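You operate a simulated robot arm through the tools that you are given. There is no shell and no other tool.

The job below is to be done with a simulated robot arm. You get a single attempt, and the scene is never put back.

## Task
Tidy up at the top of the grey bench. At the end: the teal strap roll is on the top of the white bench; the orange effect box (marked "+3") from the top of the grey bench is on the top of the white bench; the blue cable spool (marked "3-PIN") from the top of the grey bench is on the top of the white bench; the yellow effect box (marked "-5") from the top of the grey bench is on the top of the white bench; whatever was shut is shut again. Leave all else as you found it, and nothing knocked over.
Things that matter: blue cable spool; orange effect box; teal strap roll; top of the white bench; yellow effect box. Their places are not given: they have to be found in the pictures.

The check looks at the end state, three seconds after you hand in, the way a careful person would. Anything else that was tipped, shoved, dropped, spilled or broken makes it a failure.

## Robot
A 7-joint arm with a two-finger gripper, fixed in place. Base frame: the origin is at the foot of the arm, x ahead of it, y to its left, z up; the work surface is at about z = 74. Readings come in cm, degrees, newtons and seconds.
With the tool pointing down near the work surface it reaches from about 32 to 72 cm from the base axis. Its first joint turns from -66.0 to 66.0 degrees. Payload 2.45 kg.
The TCP is the grasp point between the finger pads, 2.6 cm short of the fingertips. In the tool frame z runs along the fingers and y along their closing line. The gripper opens to 9.6 cm. The gripper's body begins 6.9 cm behind the TCP.
Orientation is that of the tool frame in the base frame, as [roll, pitch, yaw] about the fixed x, y, z axes, in that order (R = Rz(yaw) Ry(pitch) Rx(roll)). With the fingers straight down and closing along the base's y, the tool's x points along the base's -x, its y along +y and its z along -z.

## Interface
- The arm moves only by the tool apply_moves. Its argument "deltas" is a list of rows, each a list of 6 numbers: the shift along the base's x, y, z in cm, then the turn, a rotation vector about the base's x, y, z in degrees. In form: [[x, y, z, ax, ay, az], ...]. A call has 1 to 20 rows; each row is the pose to reach, as a shift and turn from the pose commanded when the call began. "jaw" is the gripper command, from -1 (fully open) to 1 (shut), values between in proportion, set as the call begins (left out, the last holds). Each row takes 0.2 s and may step no farther than 5 cm and 8.6 degrees from the row before; otherwise, or with a gripper value out of range, the whole call is refused. A pose out of reach is approached as far as the arm can. The call stops where the force on the tool passes 40 N (or 10 N more than at its start, if that is more) or the arm is blocked; 0.2 s more then pass. Each finger halts on what it meets, pressing with about 33 N; the grip force reading is that of the motor and also rises with nothing between the fingers. The clock runs only during rows and for 0.2 s after the last one: add rows that repeat a pose to give the fingers time. It gives the time, the measured TCP pose, the force on the tool (base axes), the opening and the grip force at its end, in the units of the frame above (readings bear some noise), with the torque about the TCP (base axes, N m) and any sound that the robot's microphone picked up, and new pictures: "show" is both (left out), scene, wrist or none.
- Cameras (640 x 400 px; columns grow to the right, rows downward): "scene" is fixed at [16.94, -41.03, 140.27]; the picture's right is [0.62, -0.78, 0.00], its down [-0.58, -0.46, -0.67] and it looks along [0.52, 0.41, -0.74] (base axes); focal length 369 px, centre (320, 200). "wrist" rides on the gripper at [8.2, 0.3, -9.8] in the tool frame; the picture's right is [-0.04, 1.00, 0.00], its down [-0.73, -0.03, -0.68] and it looks along [-0.68, -0.03, 0.73] (tool axes); focal length 256 px, centre (320, 200).
- measure_at(camera, pixels): for up to 12 pixels [column, row] of the newest picture of that camera ("zoom" is the newest enlarged one), the place [x, y, z] in the base frame of the surface seen there, good to about 0.2 cm. No time passes.
- close_up(camera, box): a new picture of the part [left, top, right, bottom] of that camera's present view, enlarged. No time passes.
- hand_in(): hands the job in; it is judged then, once.

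Leave the gripper open and the arm clear of the work at the hand-in unless told otherwise.

The tools are called as name(argument=value, ...) on one line, values as JSON. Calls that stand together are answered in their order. apply_moves: Moves the arm, as the interface text tells. Its arguments: {"type":"object","properties":{"deltas":{"type":"array","items":{"type":"array","items":{"type":"number"}}},"jaw":{"type":"number"},"show":{"type":"string","enum":["both","scene","wrist","none"]}},"required":["deltas"]} The other tools are called the same way: measure_at (camera, pixels) gives the place of the surface under pixels of a picture; close_up (camera, box) takes an enlarged picture of a part of a camera's view; hand_in () hands the job in.

At the start:

```text
t: 0.0
position: [38.7, 4.1, 103.38]
tcp_rot: [180.0, 0.0, 179.9]
contact_force: [0.7, 0.2, 1.0]
ft_torque: [0.0, 0.02, 0.01]
opening: 9.58
finger_force: 0.1
```

scene: 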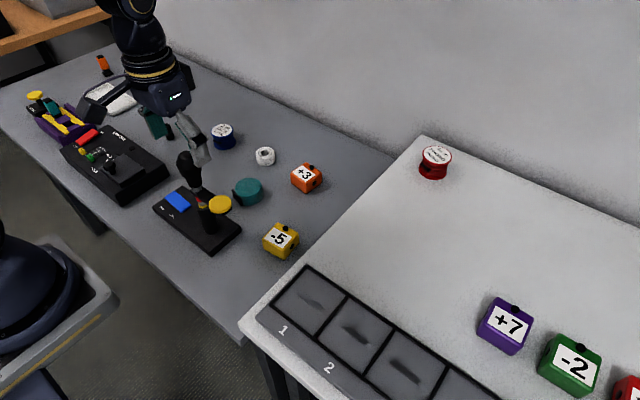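
wrist: 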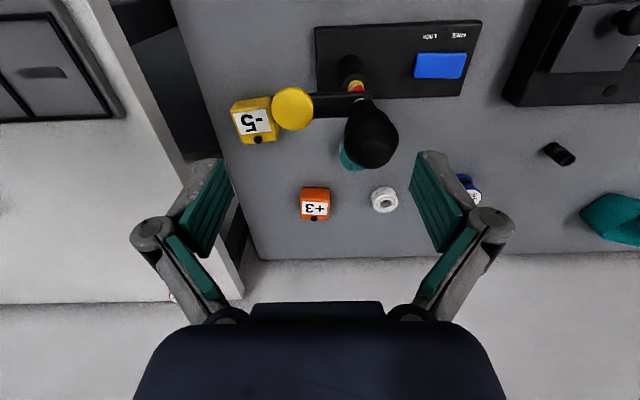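

I see a grey bench with a device, an orange box (~306,178), yellow box (~281,240), a teal roll (~248,192), a blue spool (~223,136) and a white roll (~265,156). The white bench is at lower right. I'll enlarge the views first.

close_up(camera="scene", box=[140, 100, 340, 270])

close_up(camera="wrist", box=[200, 0, 640, 275])

measure_at(camera="scene", pixels=[[306, 172], [280, 230], [248, 185], [222, 129], [265, 150], [219, 203], [190, 160], [330, 190], [380, 200], [435, 150], [400, 270], [345, 235]])

```text
2.35 times, centred on (240, 185) of scene
```

zoom: 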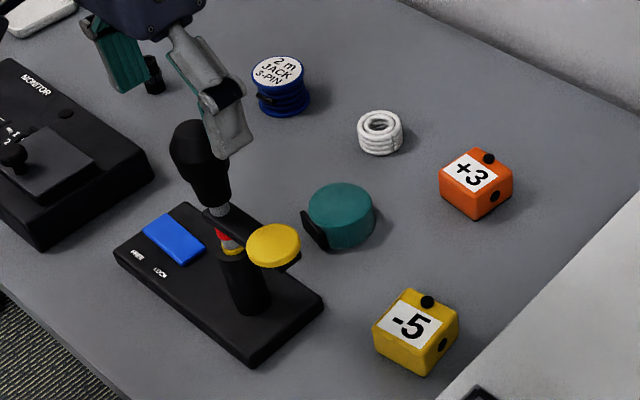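

```text
1.45 times, centred on (420, 138) of wrist
```

zoom: 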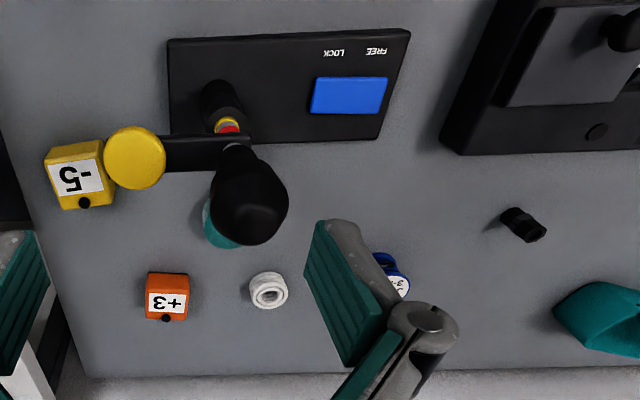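

```text
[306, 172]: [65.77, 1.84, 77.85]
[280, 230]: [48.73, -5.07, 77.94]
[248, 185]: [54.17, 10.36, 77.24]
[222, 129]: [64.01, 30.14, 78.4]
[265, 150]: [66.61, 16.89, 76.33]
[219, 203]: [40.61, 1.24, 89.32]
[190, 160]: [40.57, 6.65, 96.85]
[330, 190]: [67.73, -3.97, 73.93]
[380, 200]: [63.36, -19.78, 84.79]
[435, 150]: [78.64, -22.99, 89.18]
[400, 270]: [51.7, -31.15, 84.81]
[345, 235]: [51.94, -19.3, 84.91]
```

The white bench top is at z≈84.8, about 11 cm above the grey one. A boom device with a tall post stands near the yellow box and teal roll, so I'll measure it in detail.

close_up(camera="scene", box=[150, 130, 310, 260])

measure_at(camera="scene", pixels=[[190, 154], [184, 165], [196, 175], [200, 190], [210, 200], [219, 212], [205, 215], [215, 228], [230, 205], [178, 200], [242, 200], [235, 193]])

close_up(camera="scene", box=[240, 120, 640, 400])

measure_at(camera="wrist", pixels=[[292, 105], [350, 65], [352, 85], [335, 105], [370, 130], [375, 150], [345, 160], [440, 65], [318, 30], [480, 22], [465, 95], [320, 97]])

```text
3.08 times, centred on (230, 195) of scene
```

zoom: 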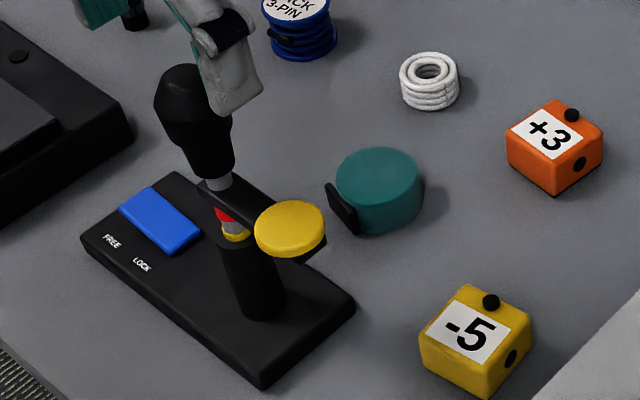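

```text
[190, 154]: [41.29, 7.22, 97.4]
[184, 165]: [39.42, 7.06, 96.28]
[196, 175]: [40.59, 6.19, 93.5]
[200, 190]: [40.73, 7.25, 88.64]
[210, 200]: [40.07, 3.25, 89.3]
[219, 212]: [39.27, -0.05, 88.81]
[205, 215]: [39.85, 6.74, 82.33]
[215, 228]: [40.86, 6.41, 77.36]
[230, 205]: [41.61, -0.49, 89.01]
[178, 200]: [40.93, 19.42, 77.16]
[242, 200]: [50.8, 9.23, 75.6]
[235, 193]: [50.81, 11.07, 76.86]
```

```text
1.43 times, centred on (440, 260) of scene
```

zoom: 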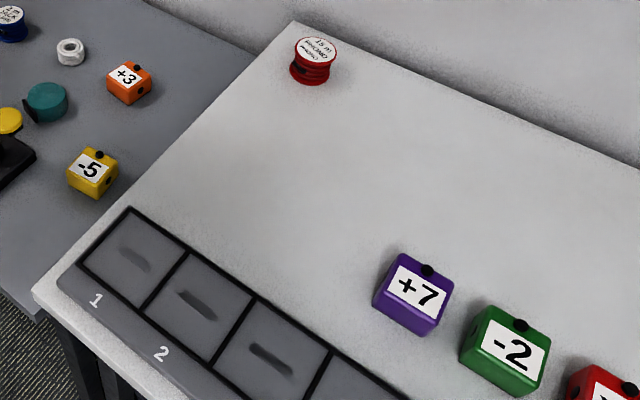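

```text
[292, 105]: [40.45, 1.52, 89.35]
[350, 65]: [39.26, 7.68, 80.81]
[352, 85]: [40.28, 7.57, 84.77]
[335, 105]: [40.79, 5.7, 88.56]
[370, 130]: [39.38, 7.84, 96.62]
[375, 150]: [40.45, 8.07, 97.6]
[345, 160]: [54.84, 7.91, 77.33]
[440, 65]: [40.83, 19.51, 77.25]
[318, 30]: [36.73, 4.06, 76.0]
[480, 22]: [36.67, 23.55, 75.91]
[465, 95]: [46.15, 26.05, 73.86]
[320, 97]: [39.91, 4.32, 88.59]
```

The boom device has a post at about (40, 7), a handle up to z≈97.6 and a disc at (40.5, 1, 89). I have to stay clear of it. Next I'll enlarge each target to get its corners.

close_up(camera="scene", box=[280, 150, 340, 200])

measure_at(camera="scene", pixels=[[292, 177], [298, 165], [320, 170], [308, 183], [308, 192], [264, 236], [275, 224], [298, 234], [285, 247], [285, 257], [311, 166], [285, 227]])

measure_at(camera="scene", pixels=[[233, 186], [247, 179], [262, 184], [250, 203], [213, 129], [222, 124], [233, 129], [223, 150], [256, 152], [265, 146], [274, 154], [265, 165]])

measure_at(camera="scene", pixels=[[415, 145], [340, 217], [300, 257], [248, 315], [310, 268], [350, 298], [400, 330], [480, 380], [435, 178], [500, 290], [460, 240], [600, 220]])

```text
8.00 times, centred on (310, 175) of scene
```

zoom: 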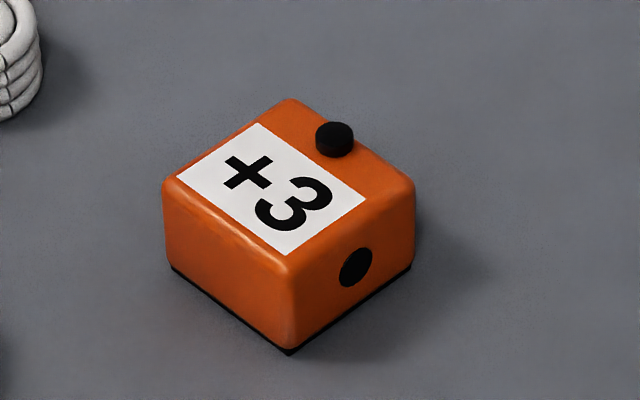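

```text
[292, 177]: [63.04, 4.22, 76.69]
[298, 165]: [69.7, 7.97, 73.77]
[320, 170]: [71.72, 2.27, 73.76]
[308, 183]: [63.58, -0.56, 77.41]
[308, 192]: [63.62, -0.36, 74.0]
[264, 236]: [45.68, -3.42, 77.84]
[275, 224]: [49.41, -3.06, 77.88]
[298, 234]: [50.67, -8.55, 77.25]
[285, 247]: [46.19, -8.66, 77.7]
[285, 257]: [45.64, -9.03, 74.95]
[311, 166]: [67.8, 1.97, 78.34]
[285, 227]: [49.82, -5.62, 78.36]
```

```text
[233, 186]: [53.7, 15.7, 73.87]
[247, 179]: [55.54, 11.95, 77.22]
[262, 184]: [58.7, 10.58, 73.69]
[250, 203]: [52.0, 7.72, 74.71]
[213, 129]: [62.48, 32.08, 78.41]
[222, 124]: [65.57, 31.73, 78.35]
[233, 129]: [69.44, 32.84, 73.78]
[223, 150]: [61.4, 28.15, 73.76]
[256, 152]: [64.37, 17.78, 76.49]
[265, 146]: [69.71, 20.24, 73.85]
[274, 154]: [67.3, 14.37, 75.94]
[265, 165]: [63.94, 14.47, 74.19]
```

```text
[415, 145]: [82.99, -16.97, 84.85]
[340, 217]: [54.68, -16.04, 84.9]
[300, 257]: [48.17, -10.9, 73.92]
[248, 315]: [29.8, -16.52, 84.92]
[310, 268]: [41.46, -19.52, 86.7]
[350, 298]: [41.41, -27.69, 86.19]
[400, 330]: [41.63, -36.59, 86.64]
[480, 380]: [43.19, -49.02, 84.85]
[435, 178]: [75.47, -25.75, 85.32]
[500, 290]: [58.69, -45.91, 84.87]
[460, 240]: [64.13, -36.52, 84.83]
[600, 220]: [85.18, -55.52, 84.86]
```

The orange box is centred near (65.9, 1.9), top z 77.9. The yellow box is near (48.4, -5.9), turned about 5°. Teal is near (54.5, 10.4) and blue near (64, 30). The white bench edge is at y≈-15.9, and the bare area covers x 48–74, y -18 to -42. I'll start with the orange box, raising slightly and moving forward at height to hover above it.

apply_moves(deltas=[[3, 0, 2, 0, 0, 0], [7.5, -0.5, 2, 0, 0, 0], [12, -1, 2, 0, 0, 0], [16.5, -1.5, 2, 0, 0, 0], [21, -2, 0, 0, 0, 0], [25, -2.2, -2, 0, 0, 0], [27.2, -2.2, -5, 0, 0, 0], [27.2, -2.2, -9, 0, 0, 0], [27.2, -2.2, -12, 0, 0, 0], [27.2, -2.2, -12, 0, 0, 0]], jaw=-1)

```text
t: 2.2
position: [65.89, 2.04, 91.23]
tcp_rot: [179.9, 0.0, 180.0]
contact_force: [0.3, -0.4, 0.4]
ft_torque: [-0.02, 0.03, -0.03]
opening: 9.6
finger_force: 0.1
```

scene: 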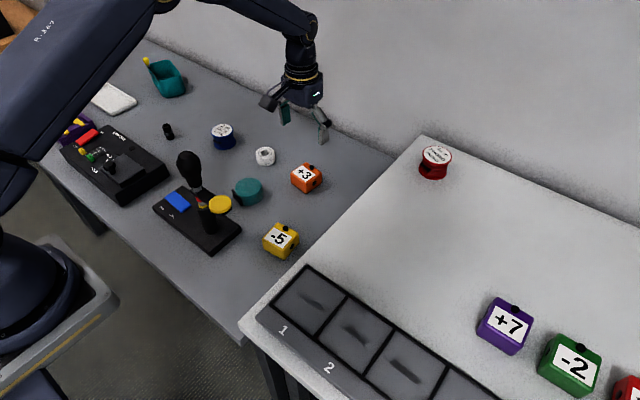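
wrist: 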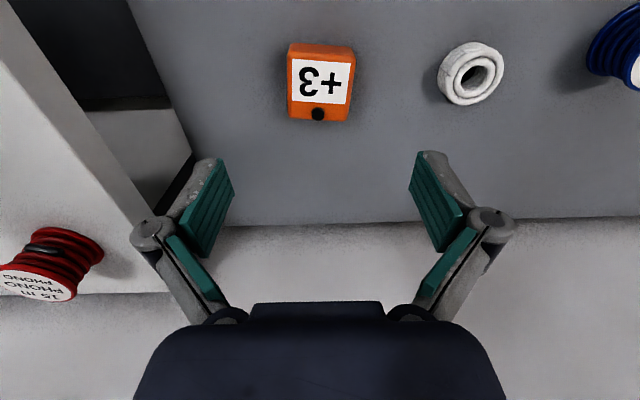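

I'm hovering above orange, which shows at (320, 80) in the wrist view. I'll measure its edges from here.

measure_at(camera="wrist", pixels=[[290, 46], [353, 52], [289, 115], [349, 118], [320, 80], [470, 75], [447, 72], [498, 72], [472, 45], [468, 102]])

close_up(camera="wrist", box=[240, 20, 540, 150])

close_up(camera="scene", box=[240, 0, 360, 150])

```text
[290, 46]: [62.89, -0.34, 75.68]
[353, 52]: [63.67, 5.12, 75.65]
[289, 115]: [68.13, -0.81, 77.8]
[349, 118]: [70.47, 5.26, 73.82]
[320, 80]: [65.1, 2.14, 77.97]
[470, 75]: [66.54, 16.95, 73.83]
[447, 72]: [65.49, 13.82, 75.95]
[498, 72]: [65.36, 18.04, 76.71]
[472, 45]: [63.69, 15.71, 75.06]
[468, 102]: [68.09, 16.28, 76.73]
```

```text
2.13 times, centred on (390, 85) of wrist
```

zoom: 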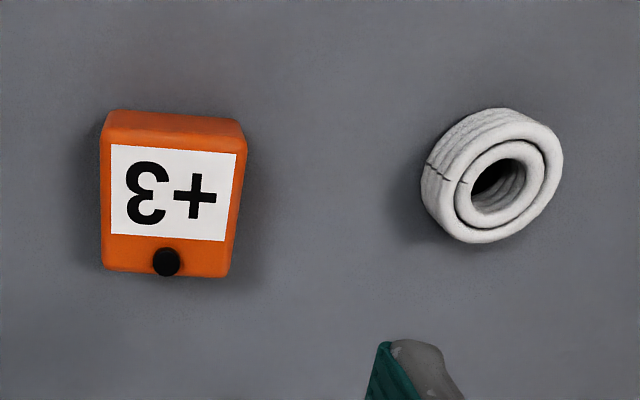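

```text
2.67 times, centred on (300, 75) of scene
```

zoom: 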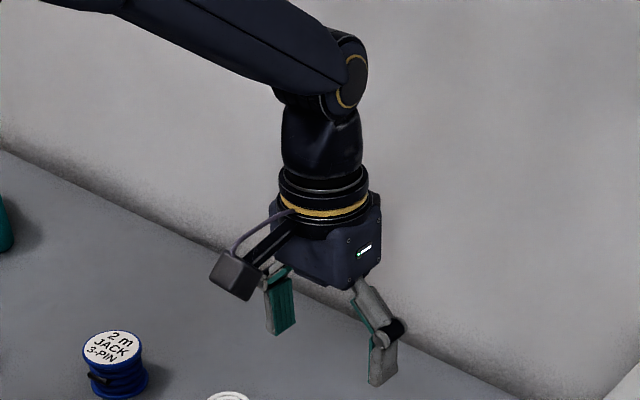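

The box centre checks out at about (65.8, 1.9). The wrist camera is a physical box on a bracket on the tool's +x side, so I have to mind it near the boom device. Now I'll descend on orange to TCP z≈77.1.

apply_moves(deltas=[[0, -0.1, -3, 0, 0, 0], [0, -0.1, -6, 0, 0, 0], [0, -0.1, -9, 0, 0, 0], [0, -0.1, -11.5, 0, 0, 0], [0, -0.1, -13, 0, 0, 0], [0, -0.1, -14.1, 0, 0, 0], [0, -0.1, -14.1, 0, 0, 0]])

```text
t: 3.8
position: [66.12, 1.97, 77.24]
tcp_rot: [-179.9, 0.1, 180.0]
contact_force: [0.3, -0.2, -1.0]
ft_torque: [0.01, 0.0, 0.01]
opening: 9.59
finger_force: 0.0
```

scene: 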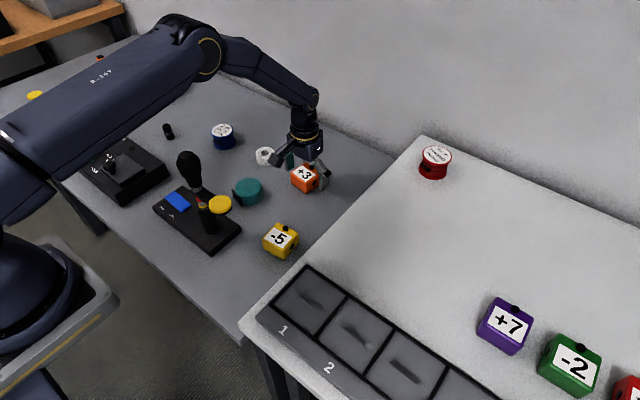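
wrist: 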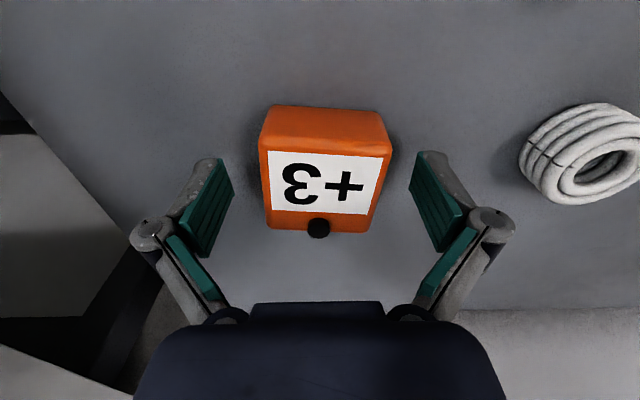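

The fingers straddle the box evenly, so I'll close the gripper.

apply_moves(deltas=[[0, 0, 0, 0, 0, 0], [0, 0, 0, 0, 0, 0], [0, 0, 0, 0, 0, 0], [0, 0, 0, 0, 0, 0], [0, 0, 0, 0, 0, 0], [0, 0, 0, 0, 0, 0]], jaw=1, show="wrist")

```text
t: 5.2
position: [65.97, 1.98, 77.26]
tcp_rot: [-180.0, 0.1, -180.0]
contact_force: [-0.2, -0.5, 6.5]
ft_torque: [0.0, 0.11, -0.15]
opening: 5.78
finger_force: 33.1
```

wrist: 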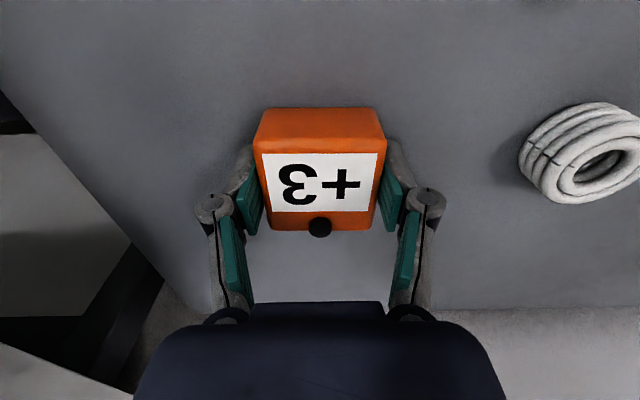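

I have a grip at 5.78 cm and 33 N. Next I'll lift gently, then carry the box over the white bench.

apply_moves(deltas=[[0, 0, 0.5, 0, 0, 0], [0, 0, 2, 0, 0, 0], [0, 0, 5, 0, 0, 0], [0, 0, 9, 0, 0, 0], [0, 0, 13, 0, 0, 0], [0, 0, 17, 0, 0, 0], [0, 0, 17, 0, 0, 0]])

```text
t: 6.8
position: [65.98, 1.9, 94.24]
tcp_rot: [-179.9, 0.0, -180.0]
contact_force: [-0.1, -0.3, -2.0]
ft_torque: [-0.01, 0.01, -0.01]
opening: 5.77
finger_force: 32.9
```

scene: 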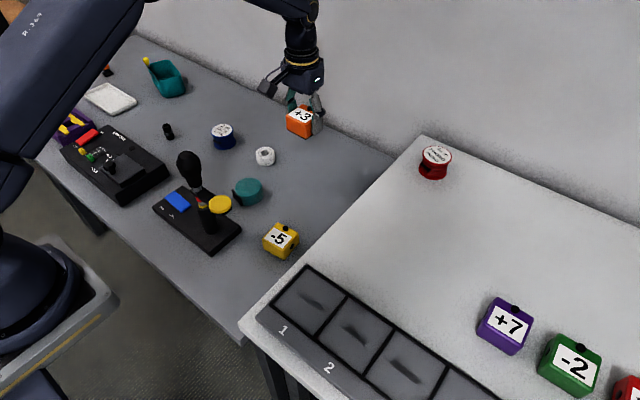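
wrist: 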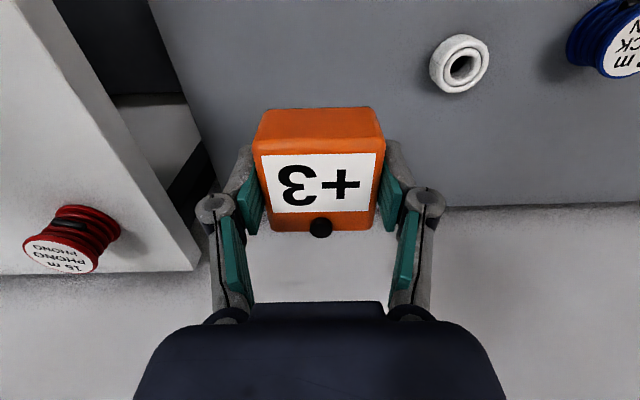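

The box is held firmly. I'll carry it over to above (62, -33) on the white bench at height, well away from the red spool and purple box.

apply_moves(deltas=[[-0.5, -3, 1, 0, 0, 0], [-1, -7.5, 2, 0, 0, 0], [-1.5, -12, 2, 0, 0, 0], [-2, -16.5, 2, 0, 0, 0], [-2.5, -21, 2, 0, 0, 0], [-3, -25.5, 2, 0, 0, 0], [-3.5, -30, 2, 0, 0, 0], [-4, -33.5, 2, 0, 0, 0], [-4, -35, 1, 0, 0, 0], [-4, -35, 0, 0, 0, 0], [-4, -35, 0, 0, 0, 0]])

```text
t: 9.2
position: [61.97, -33.25, 94.27]
tcp_rot: [180.0, 0.0, -179.9]
contact_force: [0.0, 1.1, -1.1]
ft_torque: [-0.02, 0.03, -0.02]
opening: 5.73
finger_force: 33.4
```

scene: 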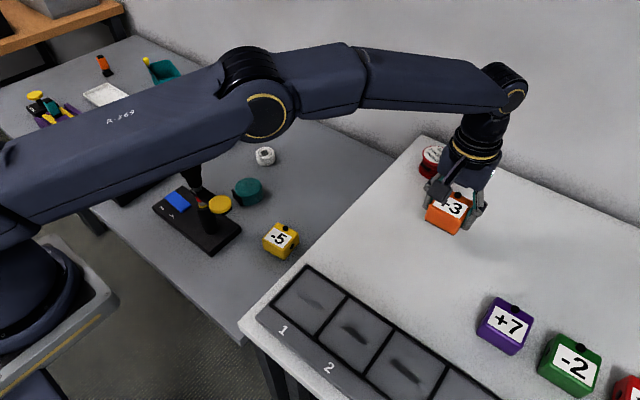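
wrist: 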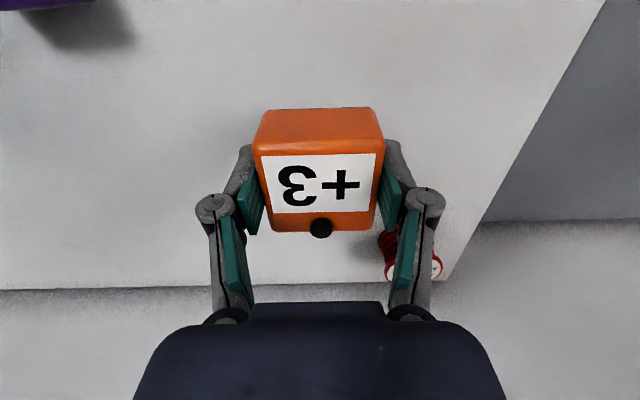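

The box is above bare bench. I'll lower slowly to TCP z≈88.3, and the box's underside should reach 84.9.

apply_moves(deltas=[[0, 0, -2, 0, 0, 0], [0, 0, -4, 0, 0, 0], [0, 0, -5, 0, 0, 0], [0, 0, -5.5, 0, 0, 0], [0, 0, -5.8, 0, 0, 0], [0, 0, -5.95, 0, 0, 0], [0, 0, -5.95, 0, 0, 0]])

```text
t: 10.8
position: [61.92, -33.25, 88.28]
tcp_rot: [180.0, 0.1, 179.9]
contact_force: [0.1, 0.3, -1.9]
ft_torque: [0.03, 0.01, -0.01]
opening: 5.72
finger_force: 32.8
```

scene: 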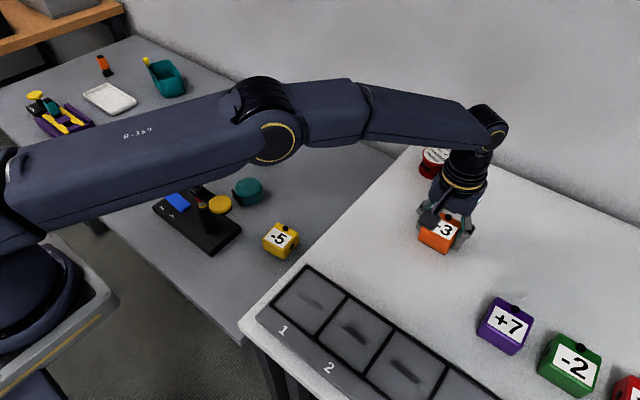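
wrist: 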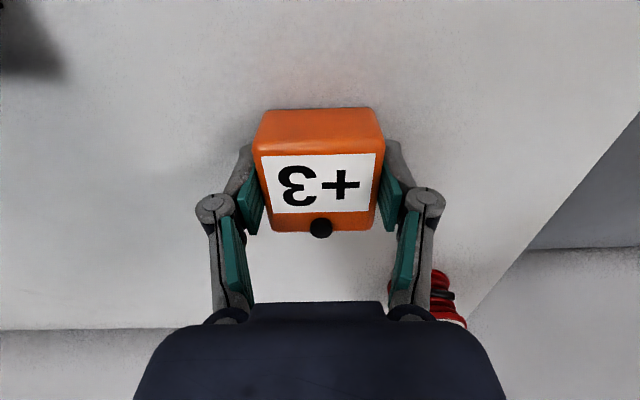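

The force still shows only the box's weight, so it isn't touching yet. I'll go down in tiny steps.

apply_moves(deltas=[[0, 0, -0.1, 0, 0, 0], [0, 0, -0.2, 0, 0, 0], [0, 0, -0.2, 0, 0, 0]], show="none")

```text
t: 11.6
position: [62.1, -33.2, 88.22]
tcp_rot: [179.9, 0.2, -179.9]
contact_force: [-3.6, 7.3, 23.7]
ft_torque: [0.27, 0.34, -0.13]
opening: 5.73
finger_force: 33.0
```

Contact at 23.7 N, so the box is on the bench. I'll ease up 0.1 cm and open.

apply_moves(deltas=[[0, 0, 0.1, 0, 0, 0], [0, 0, 0.1, 0, 0, 0]], show="none")

apply_moves(deltas=[[0, 0, 0, 0, 0, 0], [0, 0, 0, 0, 0, 0], [0, 0, 0, 0, 0, 0], [0, 0, 0, 0, 0, 0], [0, 0, 0, 0, 0, 0]], jaw=-1, show="none")

apply_moves(deltas=[[0, 0, 2, 0, 0, 0], [0, 0, 5, 0, 0, 0], [0, 0, 9, 0, 0, 0], [0, 0, 13, 0, 0, 0], [0, 0, 13, 0, 0, 0]])

```text
t: 12.2
position: [62.13, -33.14, 88.28]
tcp_rot: [-179.9, 0.2, -179.9]
contact_force: [0.9, 6.5, 24.5]
ft_torque: [0.23, 0.01, -0.08]
opening: 5.75
finger_force: 33.1
```

```text
t: 13.4
position: [61.93, -33.32, 88.15]
tcp_rot: [-180.0, -0.1, -179.9]
contact_force: [-0.4, -0.5, -0.3]
ft_torque: [0.03, 0.01, -0.01]
opening: 9.57
finger_force: 0.0
```

```text
t: 14.6
position: [61.99, -33.18, 101.53]
tcp_rot: [-179.9, -0.1, 180.0]
contact_force: [-0.5, -0.2, -0.2]
ft_torque: [-0.02, -0.01, 0.0]
opening: 9.62
finger_force: 0.1
```

scene: 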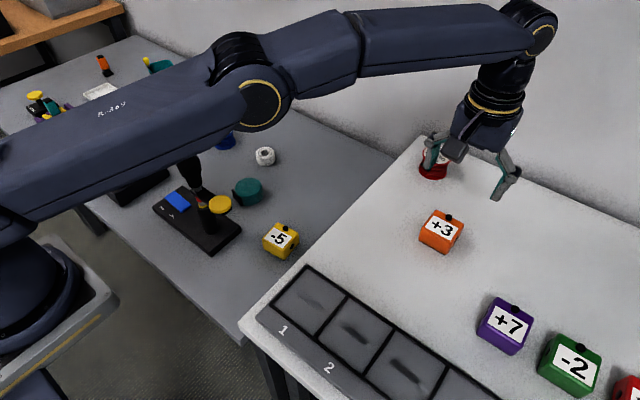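
wrist: 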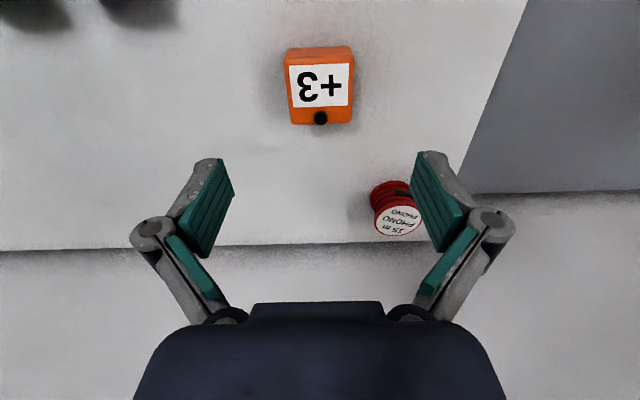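

Orange is on the white bench and upright. Next is yellow: I'll go at height to hover above (48.4, -5.9), turning about +5.5° to match it.

apply_moves(deltas=[[-2, 4, 0, 0, 0, 0], [-4, 8, 0, 0, 0, 1], [-6, 12, 0, 0, 0, 2], [-8, 16, 0, 0, 0, 3], [-10, 20, 0, 0, 0, 4], [-12, 24, 0, 0, 0, 5], [-13.6, 27.3, 0, 0, 0, 5.5], [-13.6, 27.3, 0, 0, 0, 5.5]])

```text
t: 16.4
position: [48.22, -5.91, 101.09]
tcp_rot: [-180.0, -0.1, -174.3]
contact_force: [-0.6, 0.0, -0.6]
ft_torque: [0.01, -0.01, 0.05]
opening: 9.62
finger_force: 0.2
```

scene: 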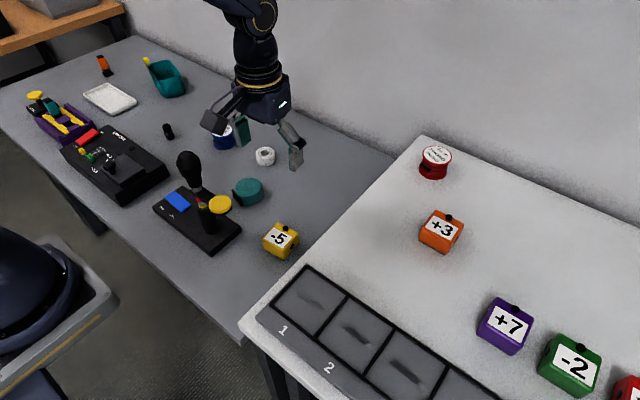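
wrist: 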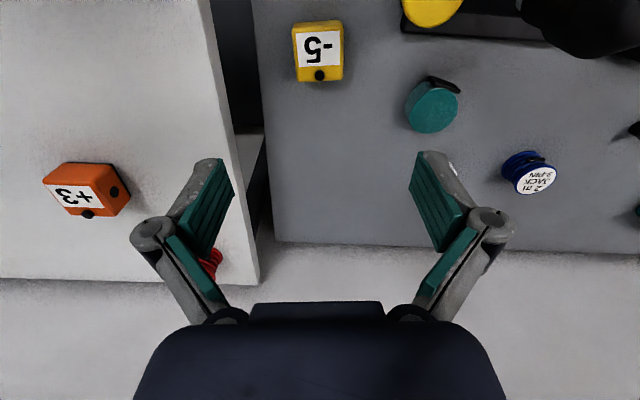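

Yellow sits at (318, 50) in the wrist view and looks aligned. I'll enlarge and measure it, along with the boom's parts.

close_up(camera="wrist", box=[270, 0, 550, 170])

measure_at(camera="wrist", pixels=[[297, 32], [342, 32], [297, 78], [341, 78], [318, 50], [430, 5], [402, 20], [440, 26], [413, 105], [432, 84], [432, 130], [458, 105]])

measure_at(camera="scene", pixels=[[209, 204], [220, 197], [231, 203], [220, 213], [228, 213], [214, 118], [205, 125], [215, 132], [227, 115], [228, 111]])

```text
2.29 times, centred on (410, 85) of wrist
```

zoom: 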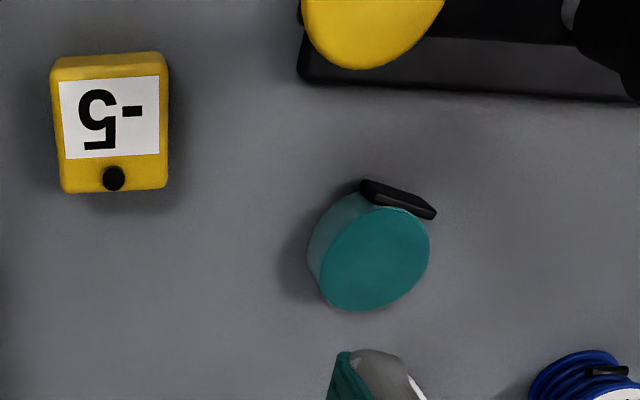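

```text
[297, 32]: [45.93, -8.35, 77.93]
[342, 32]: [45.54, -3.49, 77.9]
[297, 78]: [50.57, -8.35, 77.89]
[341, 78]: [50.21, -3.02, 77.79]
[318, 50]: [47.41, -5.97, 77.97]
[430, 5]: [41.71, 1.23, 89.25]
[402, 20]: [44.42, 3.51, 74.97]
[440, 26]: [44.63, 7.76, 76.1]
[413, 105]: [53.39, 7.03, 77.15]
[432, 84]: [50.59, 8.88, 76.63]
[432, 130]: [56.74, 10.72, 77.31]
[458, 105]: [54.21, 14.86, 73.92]
```

```text
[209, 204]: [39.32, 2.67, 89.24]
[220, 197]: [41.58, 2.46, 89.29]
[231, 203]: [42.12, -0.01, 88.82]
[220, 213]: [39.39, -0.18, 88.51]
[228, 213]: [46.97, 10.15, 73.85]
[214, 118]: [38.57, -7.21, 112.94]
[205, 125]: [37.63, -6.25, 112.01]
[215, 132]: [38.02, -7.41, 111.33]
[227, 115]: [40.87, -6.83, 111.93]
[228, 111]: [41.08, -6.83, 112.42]
```

Yellow is centred at (48.2, -5.8). The camera box will pass at y≈-7±2 and the disc starts at y≈-1, so that's clear. I'll narrow the jaws a little and descend in steps.

apply_moves(deltas=[[0, 0.1, -4, 0, 0, 0], [0, 0.1, -8, 0, 0, 0], [0, 0.1, -11, 0, 0, 0], [0, 0.1, -11, 0, 0, 0]], jaw=-0.8)

```text
t: 17.4
position: [48.22, -5.65, 90.08]
tcp_rot: [179.9, 0.1, -174.4]
contact_force: [-0.1, 0.0, 0.1]
ft_torque: [-0.01, 0.02, -0.02]
opening: 8.62
finger_force: 0.0
```

scene: 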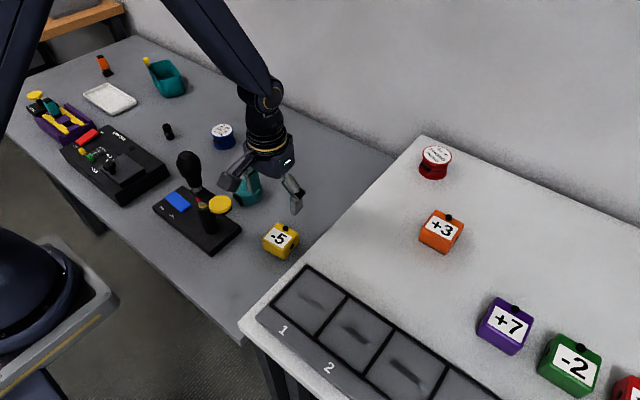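
wrist: 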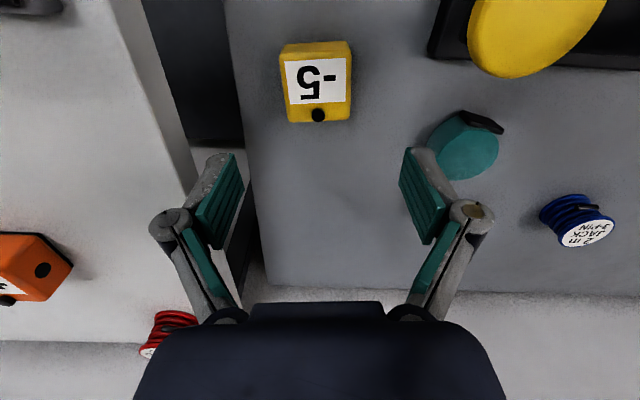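

The disc stays to the side of the camera and the box is between the fingers. I'll keep descending to z≈77.3 with small steps at the end.

apply_moves(deltas=[[0, -0.1, -3, 0, 0, 0], [0, -0.1, -6, 0, 0, 0], [0, -0.1, -9, 0, 0, 0], [0, -0.1, -11, 0, 0, 0], [0, -0.1, -12.2, 0, 0, 0], [0, -0.1, -12.8, 0, 0, 0], [0, -0.1, -12.8, 0, 0, 0]])

```text
t: 19.0
position: [48.47, -5.89, 77.36]
tcp_rot: [-180.0, 0.0, -174.4]
contact_force: [-0.1, -0.1, -0.8]
ft_torque: [0.01, 0.0, 0.01]
opening: 8.63
finger_force: 0.0
```

scene: 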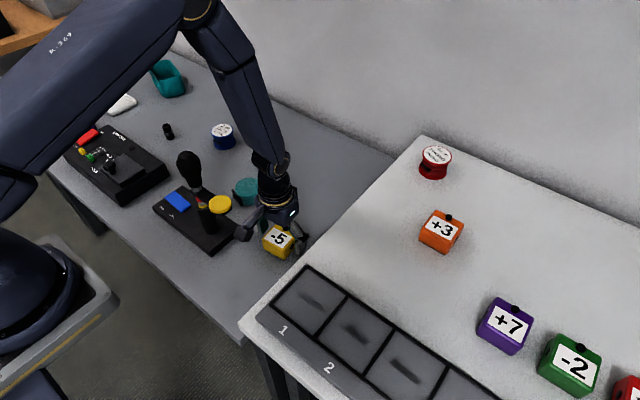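
wrist: 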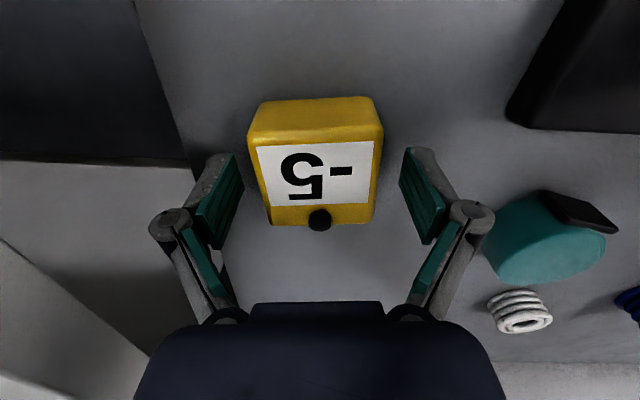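

The fingers straddle yellow, so I'll close the jaws.

apply_moves(deltas=[[0, 0, 0, 0, 0, 0], [0, 0, 0, 0, 0, 0], [0, 0, 0, 0, 0, 0], [0, 0, 0, 0, 0, 0], [0, 0, 0, 0, 0, 0]], jaw=1, show="wrist")

```text
t: 20.2
position: [48.43, -5.79, 77.35]
tcp_rot: [180.0, 0.0, -174.5]
contact_force: [0.1, -2.0, 4.3]
ft_torque: [-0.06, 0.05, 0.03]
opening: 5.74
finger_force: 32.8
```

wrist: 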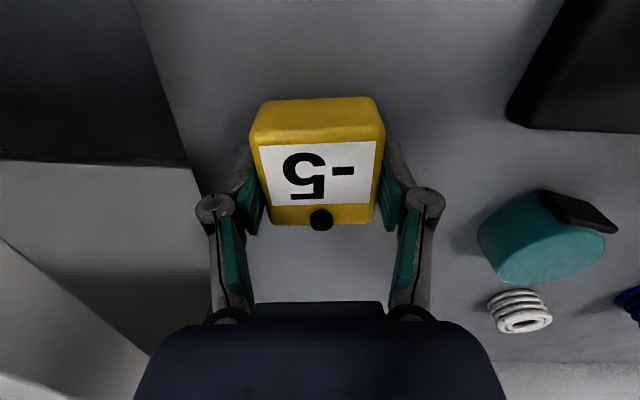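

Gripped at 5.74 cm. I'll lift straight up.

apply_moves(deltas=[[0, 0, 0.5, 0, 0, 0], [0, 0, 2.5, 0, 0, 0], [0, 0, 6, 0, 0, 0], [0, 0, 10, 0, 0, 0], [0, 0, 14, 0, 0, 0], [0, 0, 18, 0, 0, 0], [0, 0, 18, 0, 0, 0]], show="scene")

```text
t: 21.8
position: [48.21, -5.89, 95.56]
tcp_rot: [-180.0, 0.0, -174.5]
contact_force: [-0.6, -1.0, -1.1]
ft_torque: [0.0, -0.06, -0.03]
opening: 5.74
finger_force: 33.0
```

scene: 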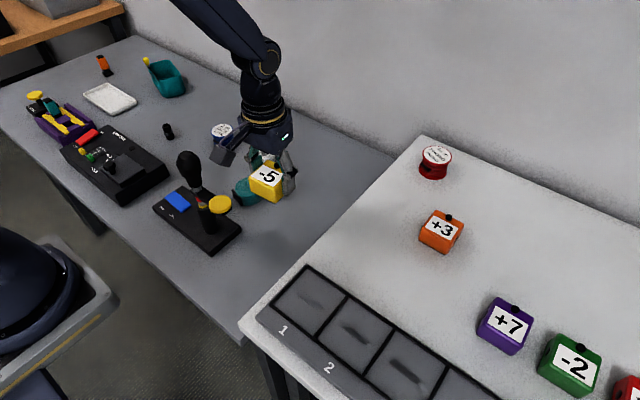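

The lift was clean. I'll carry the box to above (54, -24) and lower it to just above contact.

apply_moves(deltas=[[1.2, -4, 1, 0, 0, 0], [2.6, -8, 1, 0, 0, -1], [4, -12, 1, 0, 0, -2], [5.2, -16, 1, 0, 0, -4], [5.8, -18.1, 0, 0, 0, -5.5], [5.8, -18.1, -3, 0, 0, -5.5], [5.8, -18.1, -5.5, 0, 0, -5.5], [5.8, -18.1, -6.8, 0, 0, -5.5], [5.8, -18.1, -7.1, 0, 0, -5.5], [5.8, -18.1, -7.1, 0, 0, -5.5]])

```text
t: 24.0
position: [54.09, -24.0, 88.27]
tcp_rot: [180.0, 0.0, -180.0]
contact_force: [-1.2, 0.7, 4.9]
ft_torque: [0.07, 0.09, -0.01]
opening: 5.74
finger_force: 33.2
```

scene: 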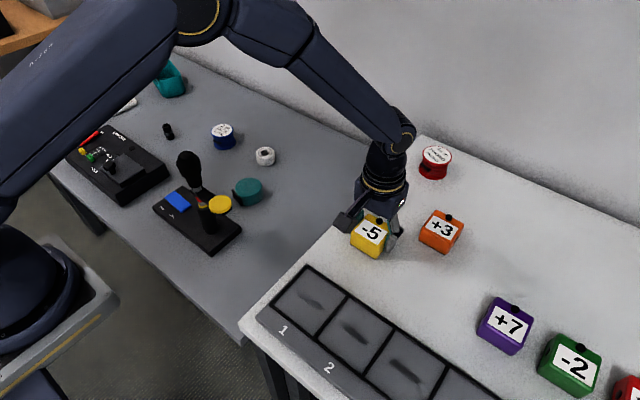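
wrist: 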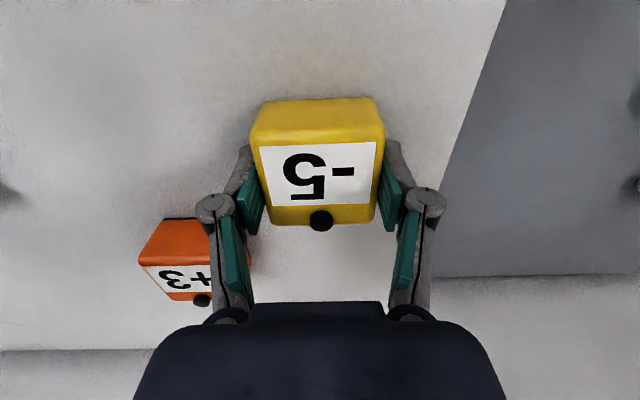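

There's light contact (about 7 N). The opening fingers will reach y≈-30 at x≈54, and orange starts at x≈59, so that's clear. I'll open and lift away.

apply_moves(deltas=[[0, 0, -0.05, 0, 0, 0], [0, 0, -0.05, 0, 0, 0], [0, 0, -0.05, 0, 0, 0], [0, 0, -0.05, 0, 0, 0], [0, 0, -0.05, 0, 0, 0]], jaw=-0.8, show="none")

apply_moves(deltas=[[0, 0, 2, 0, 0, 0], [0, 0, 5, 0, 0, 0], [0, 0, 9, 0, 0, 0], [0, 0, 13, 0, 0, 0], [0, 0, 15, 0, 0, 0], [0, 0, 15, 0, 0, 0]])

```text
t: 25.2
position: [54.19, -23.95, 88.32]
tcp_rot: [-179.9, -0.1, 179.9]
contact_force: [0.0, 0.3, 0.2]
ft_torque: [0.04, 0.03, 0.0]
opening: 8.65
finger_force: 0.1
```

```text
t: 26.6
position: [54.22, -23.95, 103.26]
tcp_rot: [-180.0, 0.0, -179.8]
contact_force: [-0.1, 0.9, 0.0]
ft_torque: [-0.03, 0.0, -0.03]
opening: 8.64
finger_force: 0.0
```

scene: 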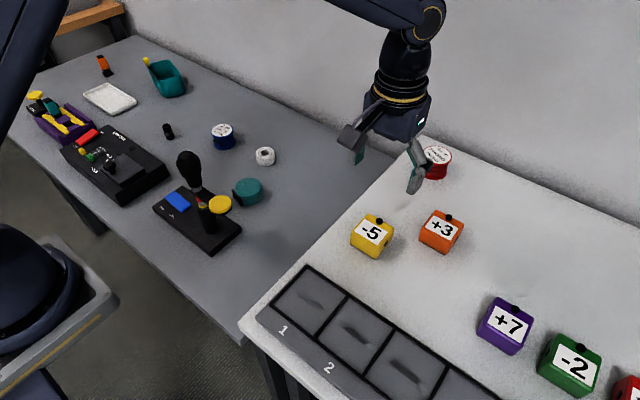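
wrist: 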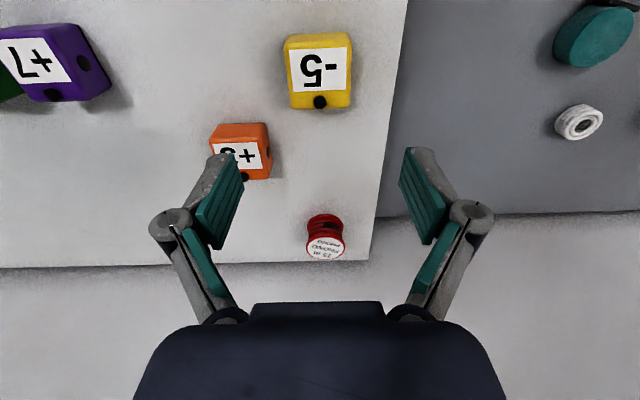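

Yellow is down and upright. Next is the blue spool near (64, 30): I'll travel at z≈103 to hover above it.

apply_moves(deltas=[[0.8, 4, 0.5, 0, 0, 0], [1.6, 8.5, 0.5, 0, 0, 0], [2.4, 13, 0.5, 0, 0, 0], [3.2, 17.5, 0.5, 0, 0, 0], [4, 22, 0.5, 0, 0, 0], [4.8, 26.5, 0.5, 0, 0, 0], [5.6, 31, 0.5, 0, 0, 0], [6.4, 35.5, 0.5, 0, 0, 0], [7.2, 40, 0.5, 0, 0, 0], [8, 44.5, 0, 0, 0, 0], [8.8, 49, -1, 0, 0, 0], [9.4, 52, -3, 0, 0, 0], [9.7, 54, -6, 0, 0, 0], [9.7, 54, -6, 0, 0, 0]], jaw=-1)

```text
t: 29.6
position: [63.73, 30.1, 97.38]
tcp_rot: [-180.0, -0.1, -179.9]
contact_force: [-0.5, 0.0, -0.4]
ft_torque: [-0.03, 0.03, -0.01]
opening: 9.61
finger_force: 0.0
```

scene: 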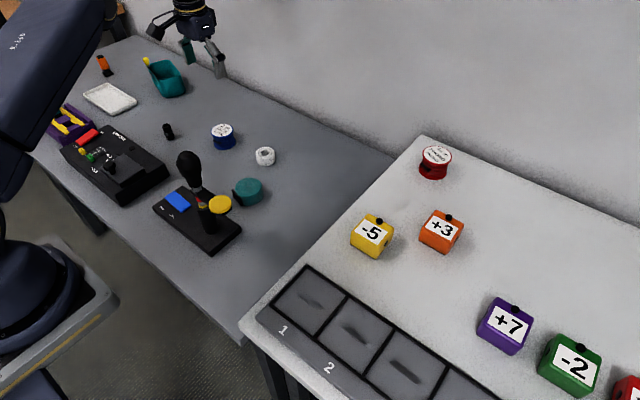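
wrist: 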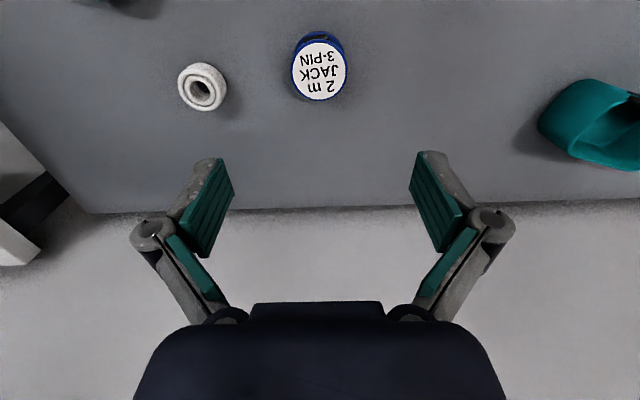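

The spool is at (320, 70) in the wrist view. I'll enlarge it and measure its rim.

close_up(camera="wrist", box=[260, 15, 380, 115])

measure_at(camera="wrist", pixels=[[293, 70], [346, 70], [320, 45], [320, 99], [320, 70], [294, 76], [345, 76], [200, 85], [224, 90], [540, 125], [340, 190]])

close_up(camera="scene", box=[195, 110, 255, 160])

```text
4.00 times, centred on (320, 65) of wrist
```

zoom: 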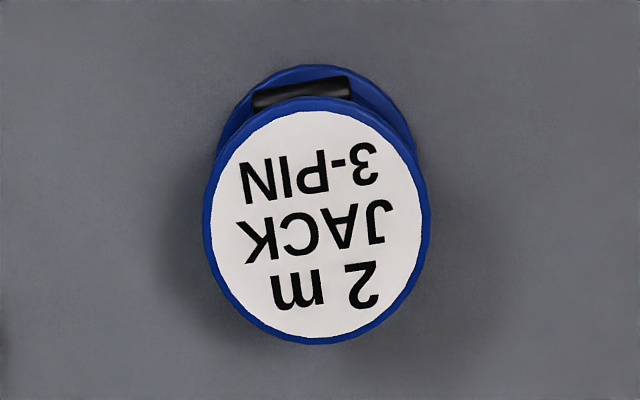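

```text
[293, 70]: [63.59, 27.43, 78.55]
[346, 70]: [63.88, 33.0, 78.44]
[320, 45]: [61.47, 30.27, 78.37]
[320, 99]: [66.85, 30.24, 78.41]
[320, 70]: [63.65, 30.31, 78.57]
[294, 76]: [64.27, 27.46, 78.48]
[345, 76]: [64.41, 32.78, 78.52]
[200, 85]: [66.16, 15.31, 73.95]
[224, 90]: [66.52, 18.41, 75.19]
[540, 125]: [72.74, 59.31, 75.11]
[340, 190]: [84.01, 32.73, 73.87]
```

```text
8.00 times, centred on (225, 135) of scene
```

zoom: 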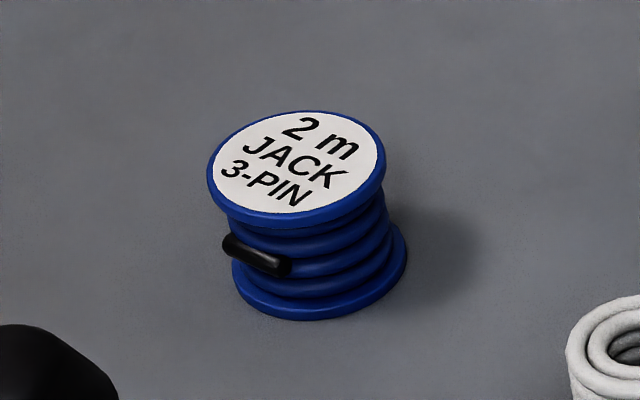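

The spool centre is (64.1, 30.2), about 5.5 cm across, top z 78.5, with its clip on the -x side away from the fingers. I'll descend to TCP z≈76.9 so the pads meet both flanges.

apply_moves(deltas=[[0.3, 0.1, -4, 0, 0, 0], [0.3, 0.1, -8, 0, 0, 0], [0.3, 0.1, -12, 0, 0, 0], [0.3, 0.1, -16, 0, 0, 0], [0.3, 0.1, -18.5, 0, 0, 0], [0.3, 0.1, -20, 0, 0, 0], [0.3, 0.1, -20.4, 0, 0, 0], [0.3, 0.1, -20.4, 0, 0, 0]])

```text
t: 31.4
position: [63.55, 29.94, 77.1]
tcp_rot: [180.0, 0.0, 180.0]
contact_force: [-0.4, 0.1, -0.3]
ft_torque: [-0.02, 0.01, -0.01]
opening: 9.59
finger_force: 0.0
out of reach, approached as far as the arm can: row 6, 7, 8
```

scene: 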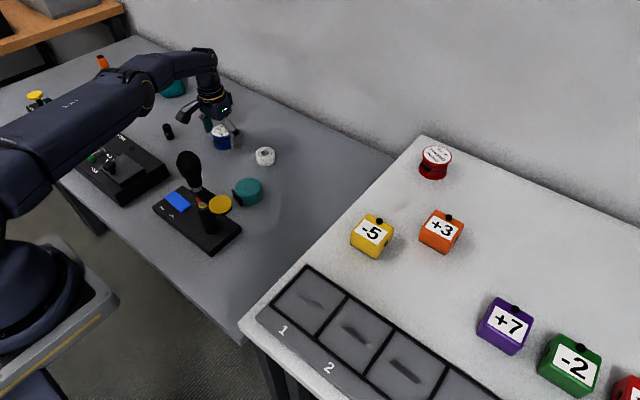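
wrist: 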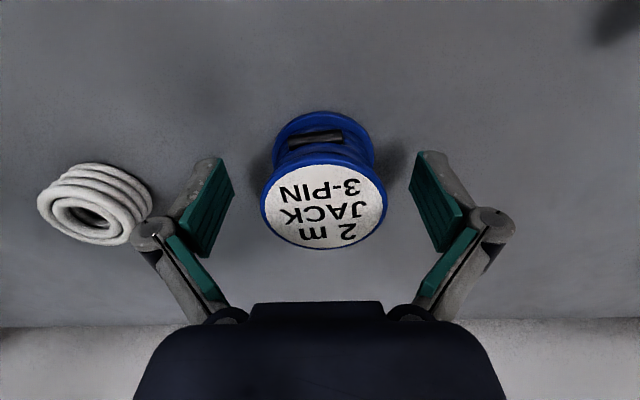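

The arm stops about 0.5 cm short at the reach limit, but the spool's widest points are still within the 2.4 cm wide pads. I'll close here.

apply_moves(deltas=[[0, 0, 0, 0, 0, 0], [0, 0, 0, 0, 0, 0], [0, 0, 0, 0, 0, 0], [0, 0, 0, 0, 0, 0], [0, 0, 0, 0, 0, 0], [0, 0, 0, 0, 0, 0]], jaw=1)

```text
t: 32.8
position: [63.54, 29.88, 77.17]
tcp_rot: [180.0, -0.1, 180.0]
contact_force: [-0.4, 1.2, 2.3]
ft_torque: [-0.08, 0.07, -0.03]
opening: 5.89
finger_force: 33.6
```

scene: 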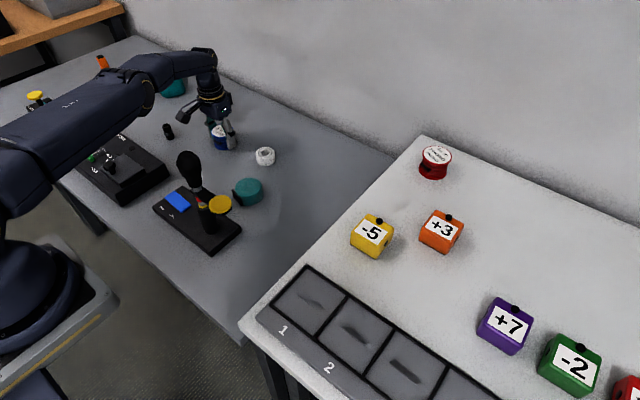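
wrist: 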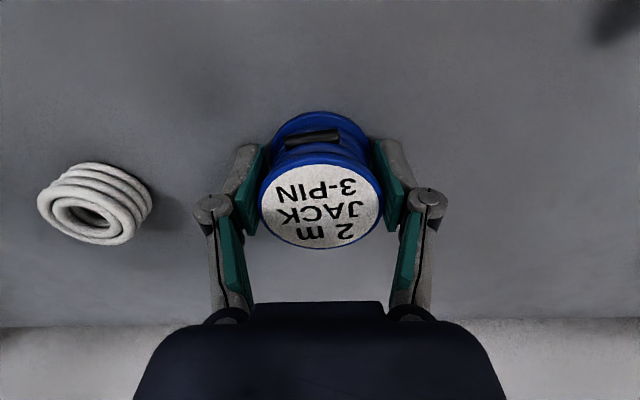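

The grip is firm at 5.89 cm. I'll lift straight up and check it.

apply_moves(deltas=[[0, 0, 0.5, 0, 0, 0], [0, 0, 2, 0, 0, 0], [-0.2, 0, 5, 0, 0, 0], [-0.5, 0, 9, 0, 0, 0], [-1, 0, 13, 0, 0, 0], [-1.5, 0, 17, 0, 0, 0], [-2, 0, 21, 0, 0, 0], [-2, 0, 21, 0, 0, 0]])

```text
t: 34.6
position: [61.63, 29.6, 98.25]
tcp_rot: [-180.0, -0.1, 179.9]
contact_force: [0.4, 0.0, -2.2]
ft_torque: [0.01, 0.01, 0.02]
opening: 5.85
finger_force: 33.1
```

scene: 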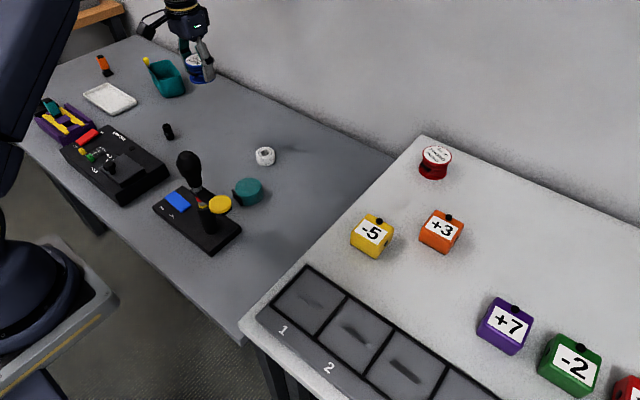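
wrist: 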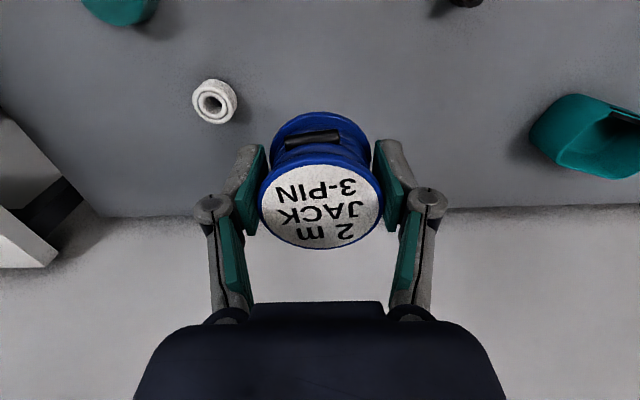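

The spool is held and hangs level. I'll carry it across at z≈99 to above (65.5, -22).

apply_moves(deltas=[[0, -3, 1, 0, 0, 0], [0, -7.5, 1.5, 0, 0, 0], [0, -12, 1.5, 0, 0, 0], [0, -16.5, 1.5, 0, 0, 0], [0, -21, 1.5, 0, 0, 0], [0.5, -25.5, 1.5, 0, 0, 0], [1, -30, 1.5, 0, 0, 0], [1.5, -34.5, 1.5, 0, 0, 0], [2, -39, 1.5, 0, 0, 0], [2.7, -43.5, 1.5, 0, 0, 0], [3.4, -48, 1, 0, 0, 0], [3.9, -51.6, 0, 0, 0, 0], [3.9, -51.6, -4, 0, 0, 0], [3.9, -51.6, -4, 0, 0, 0]])

```text
t: 37.6
position: [65.76, -21.84, 93.96]
tcp_rot: [-180.0, 0.0, -180.0]
contact_force: [-0.6, 0.2, -0.9]
ft_torque: [-0.01, 0.0, 0.01]
opening: 5.86
finger_force: 32.6
```

scene: 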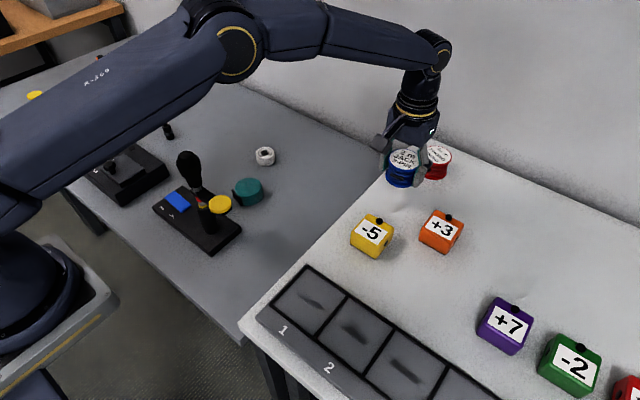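
wrist: 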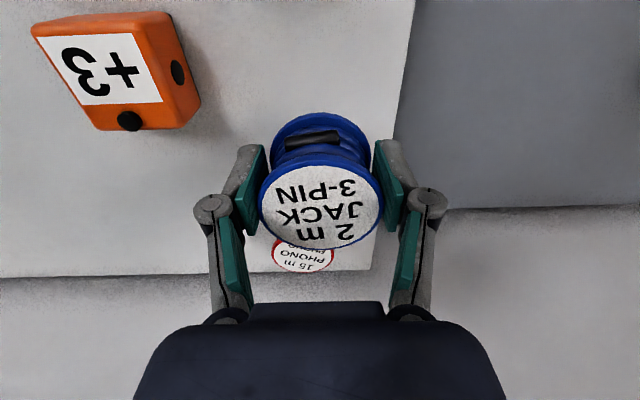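

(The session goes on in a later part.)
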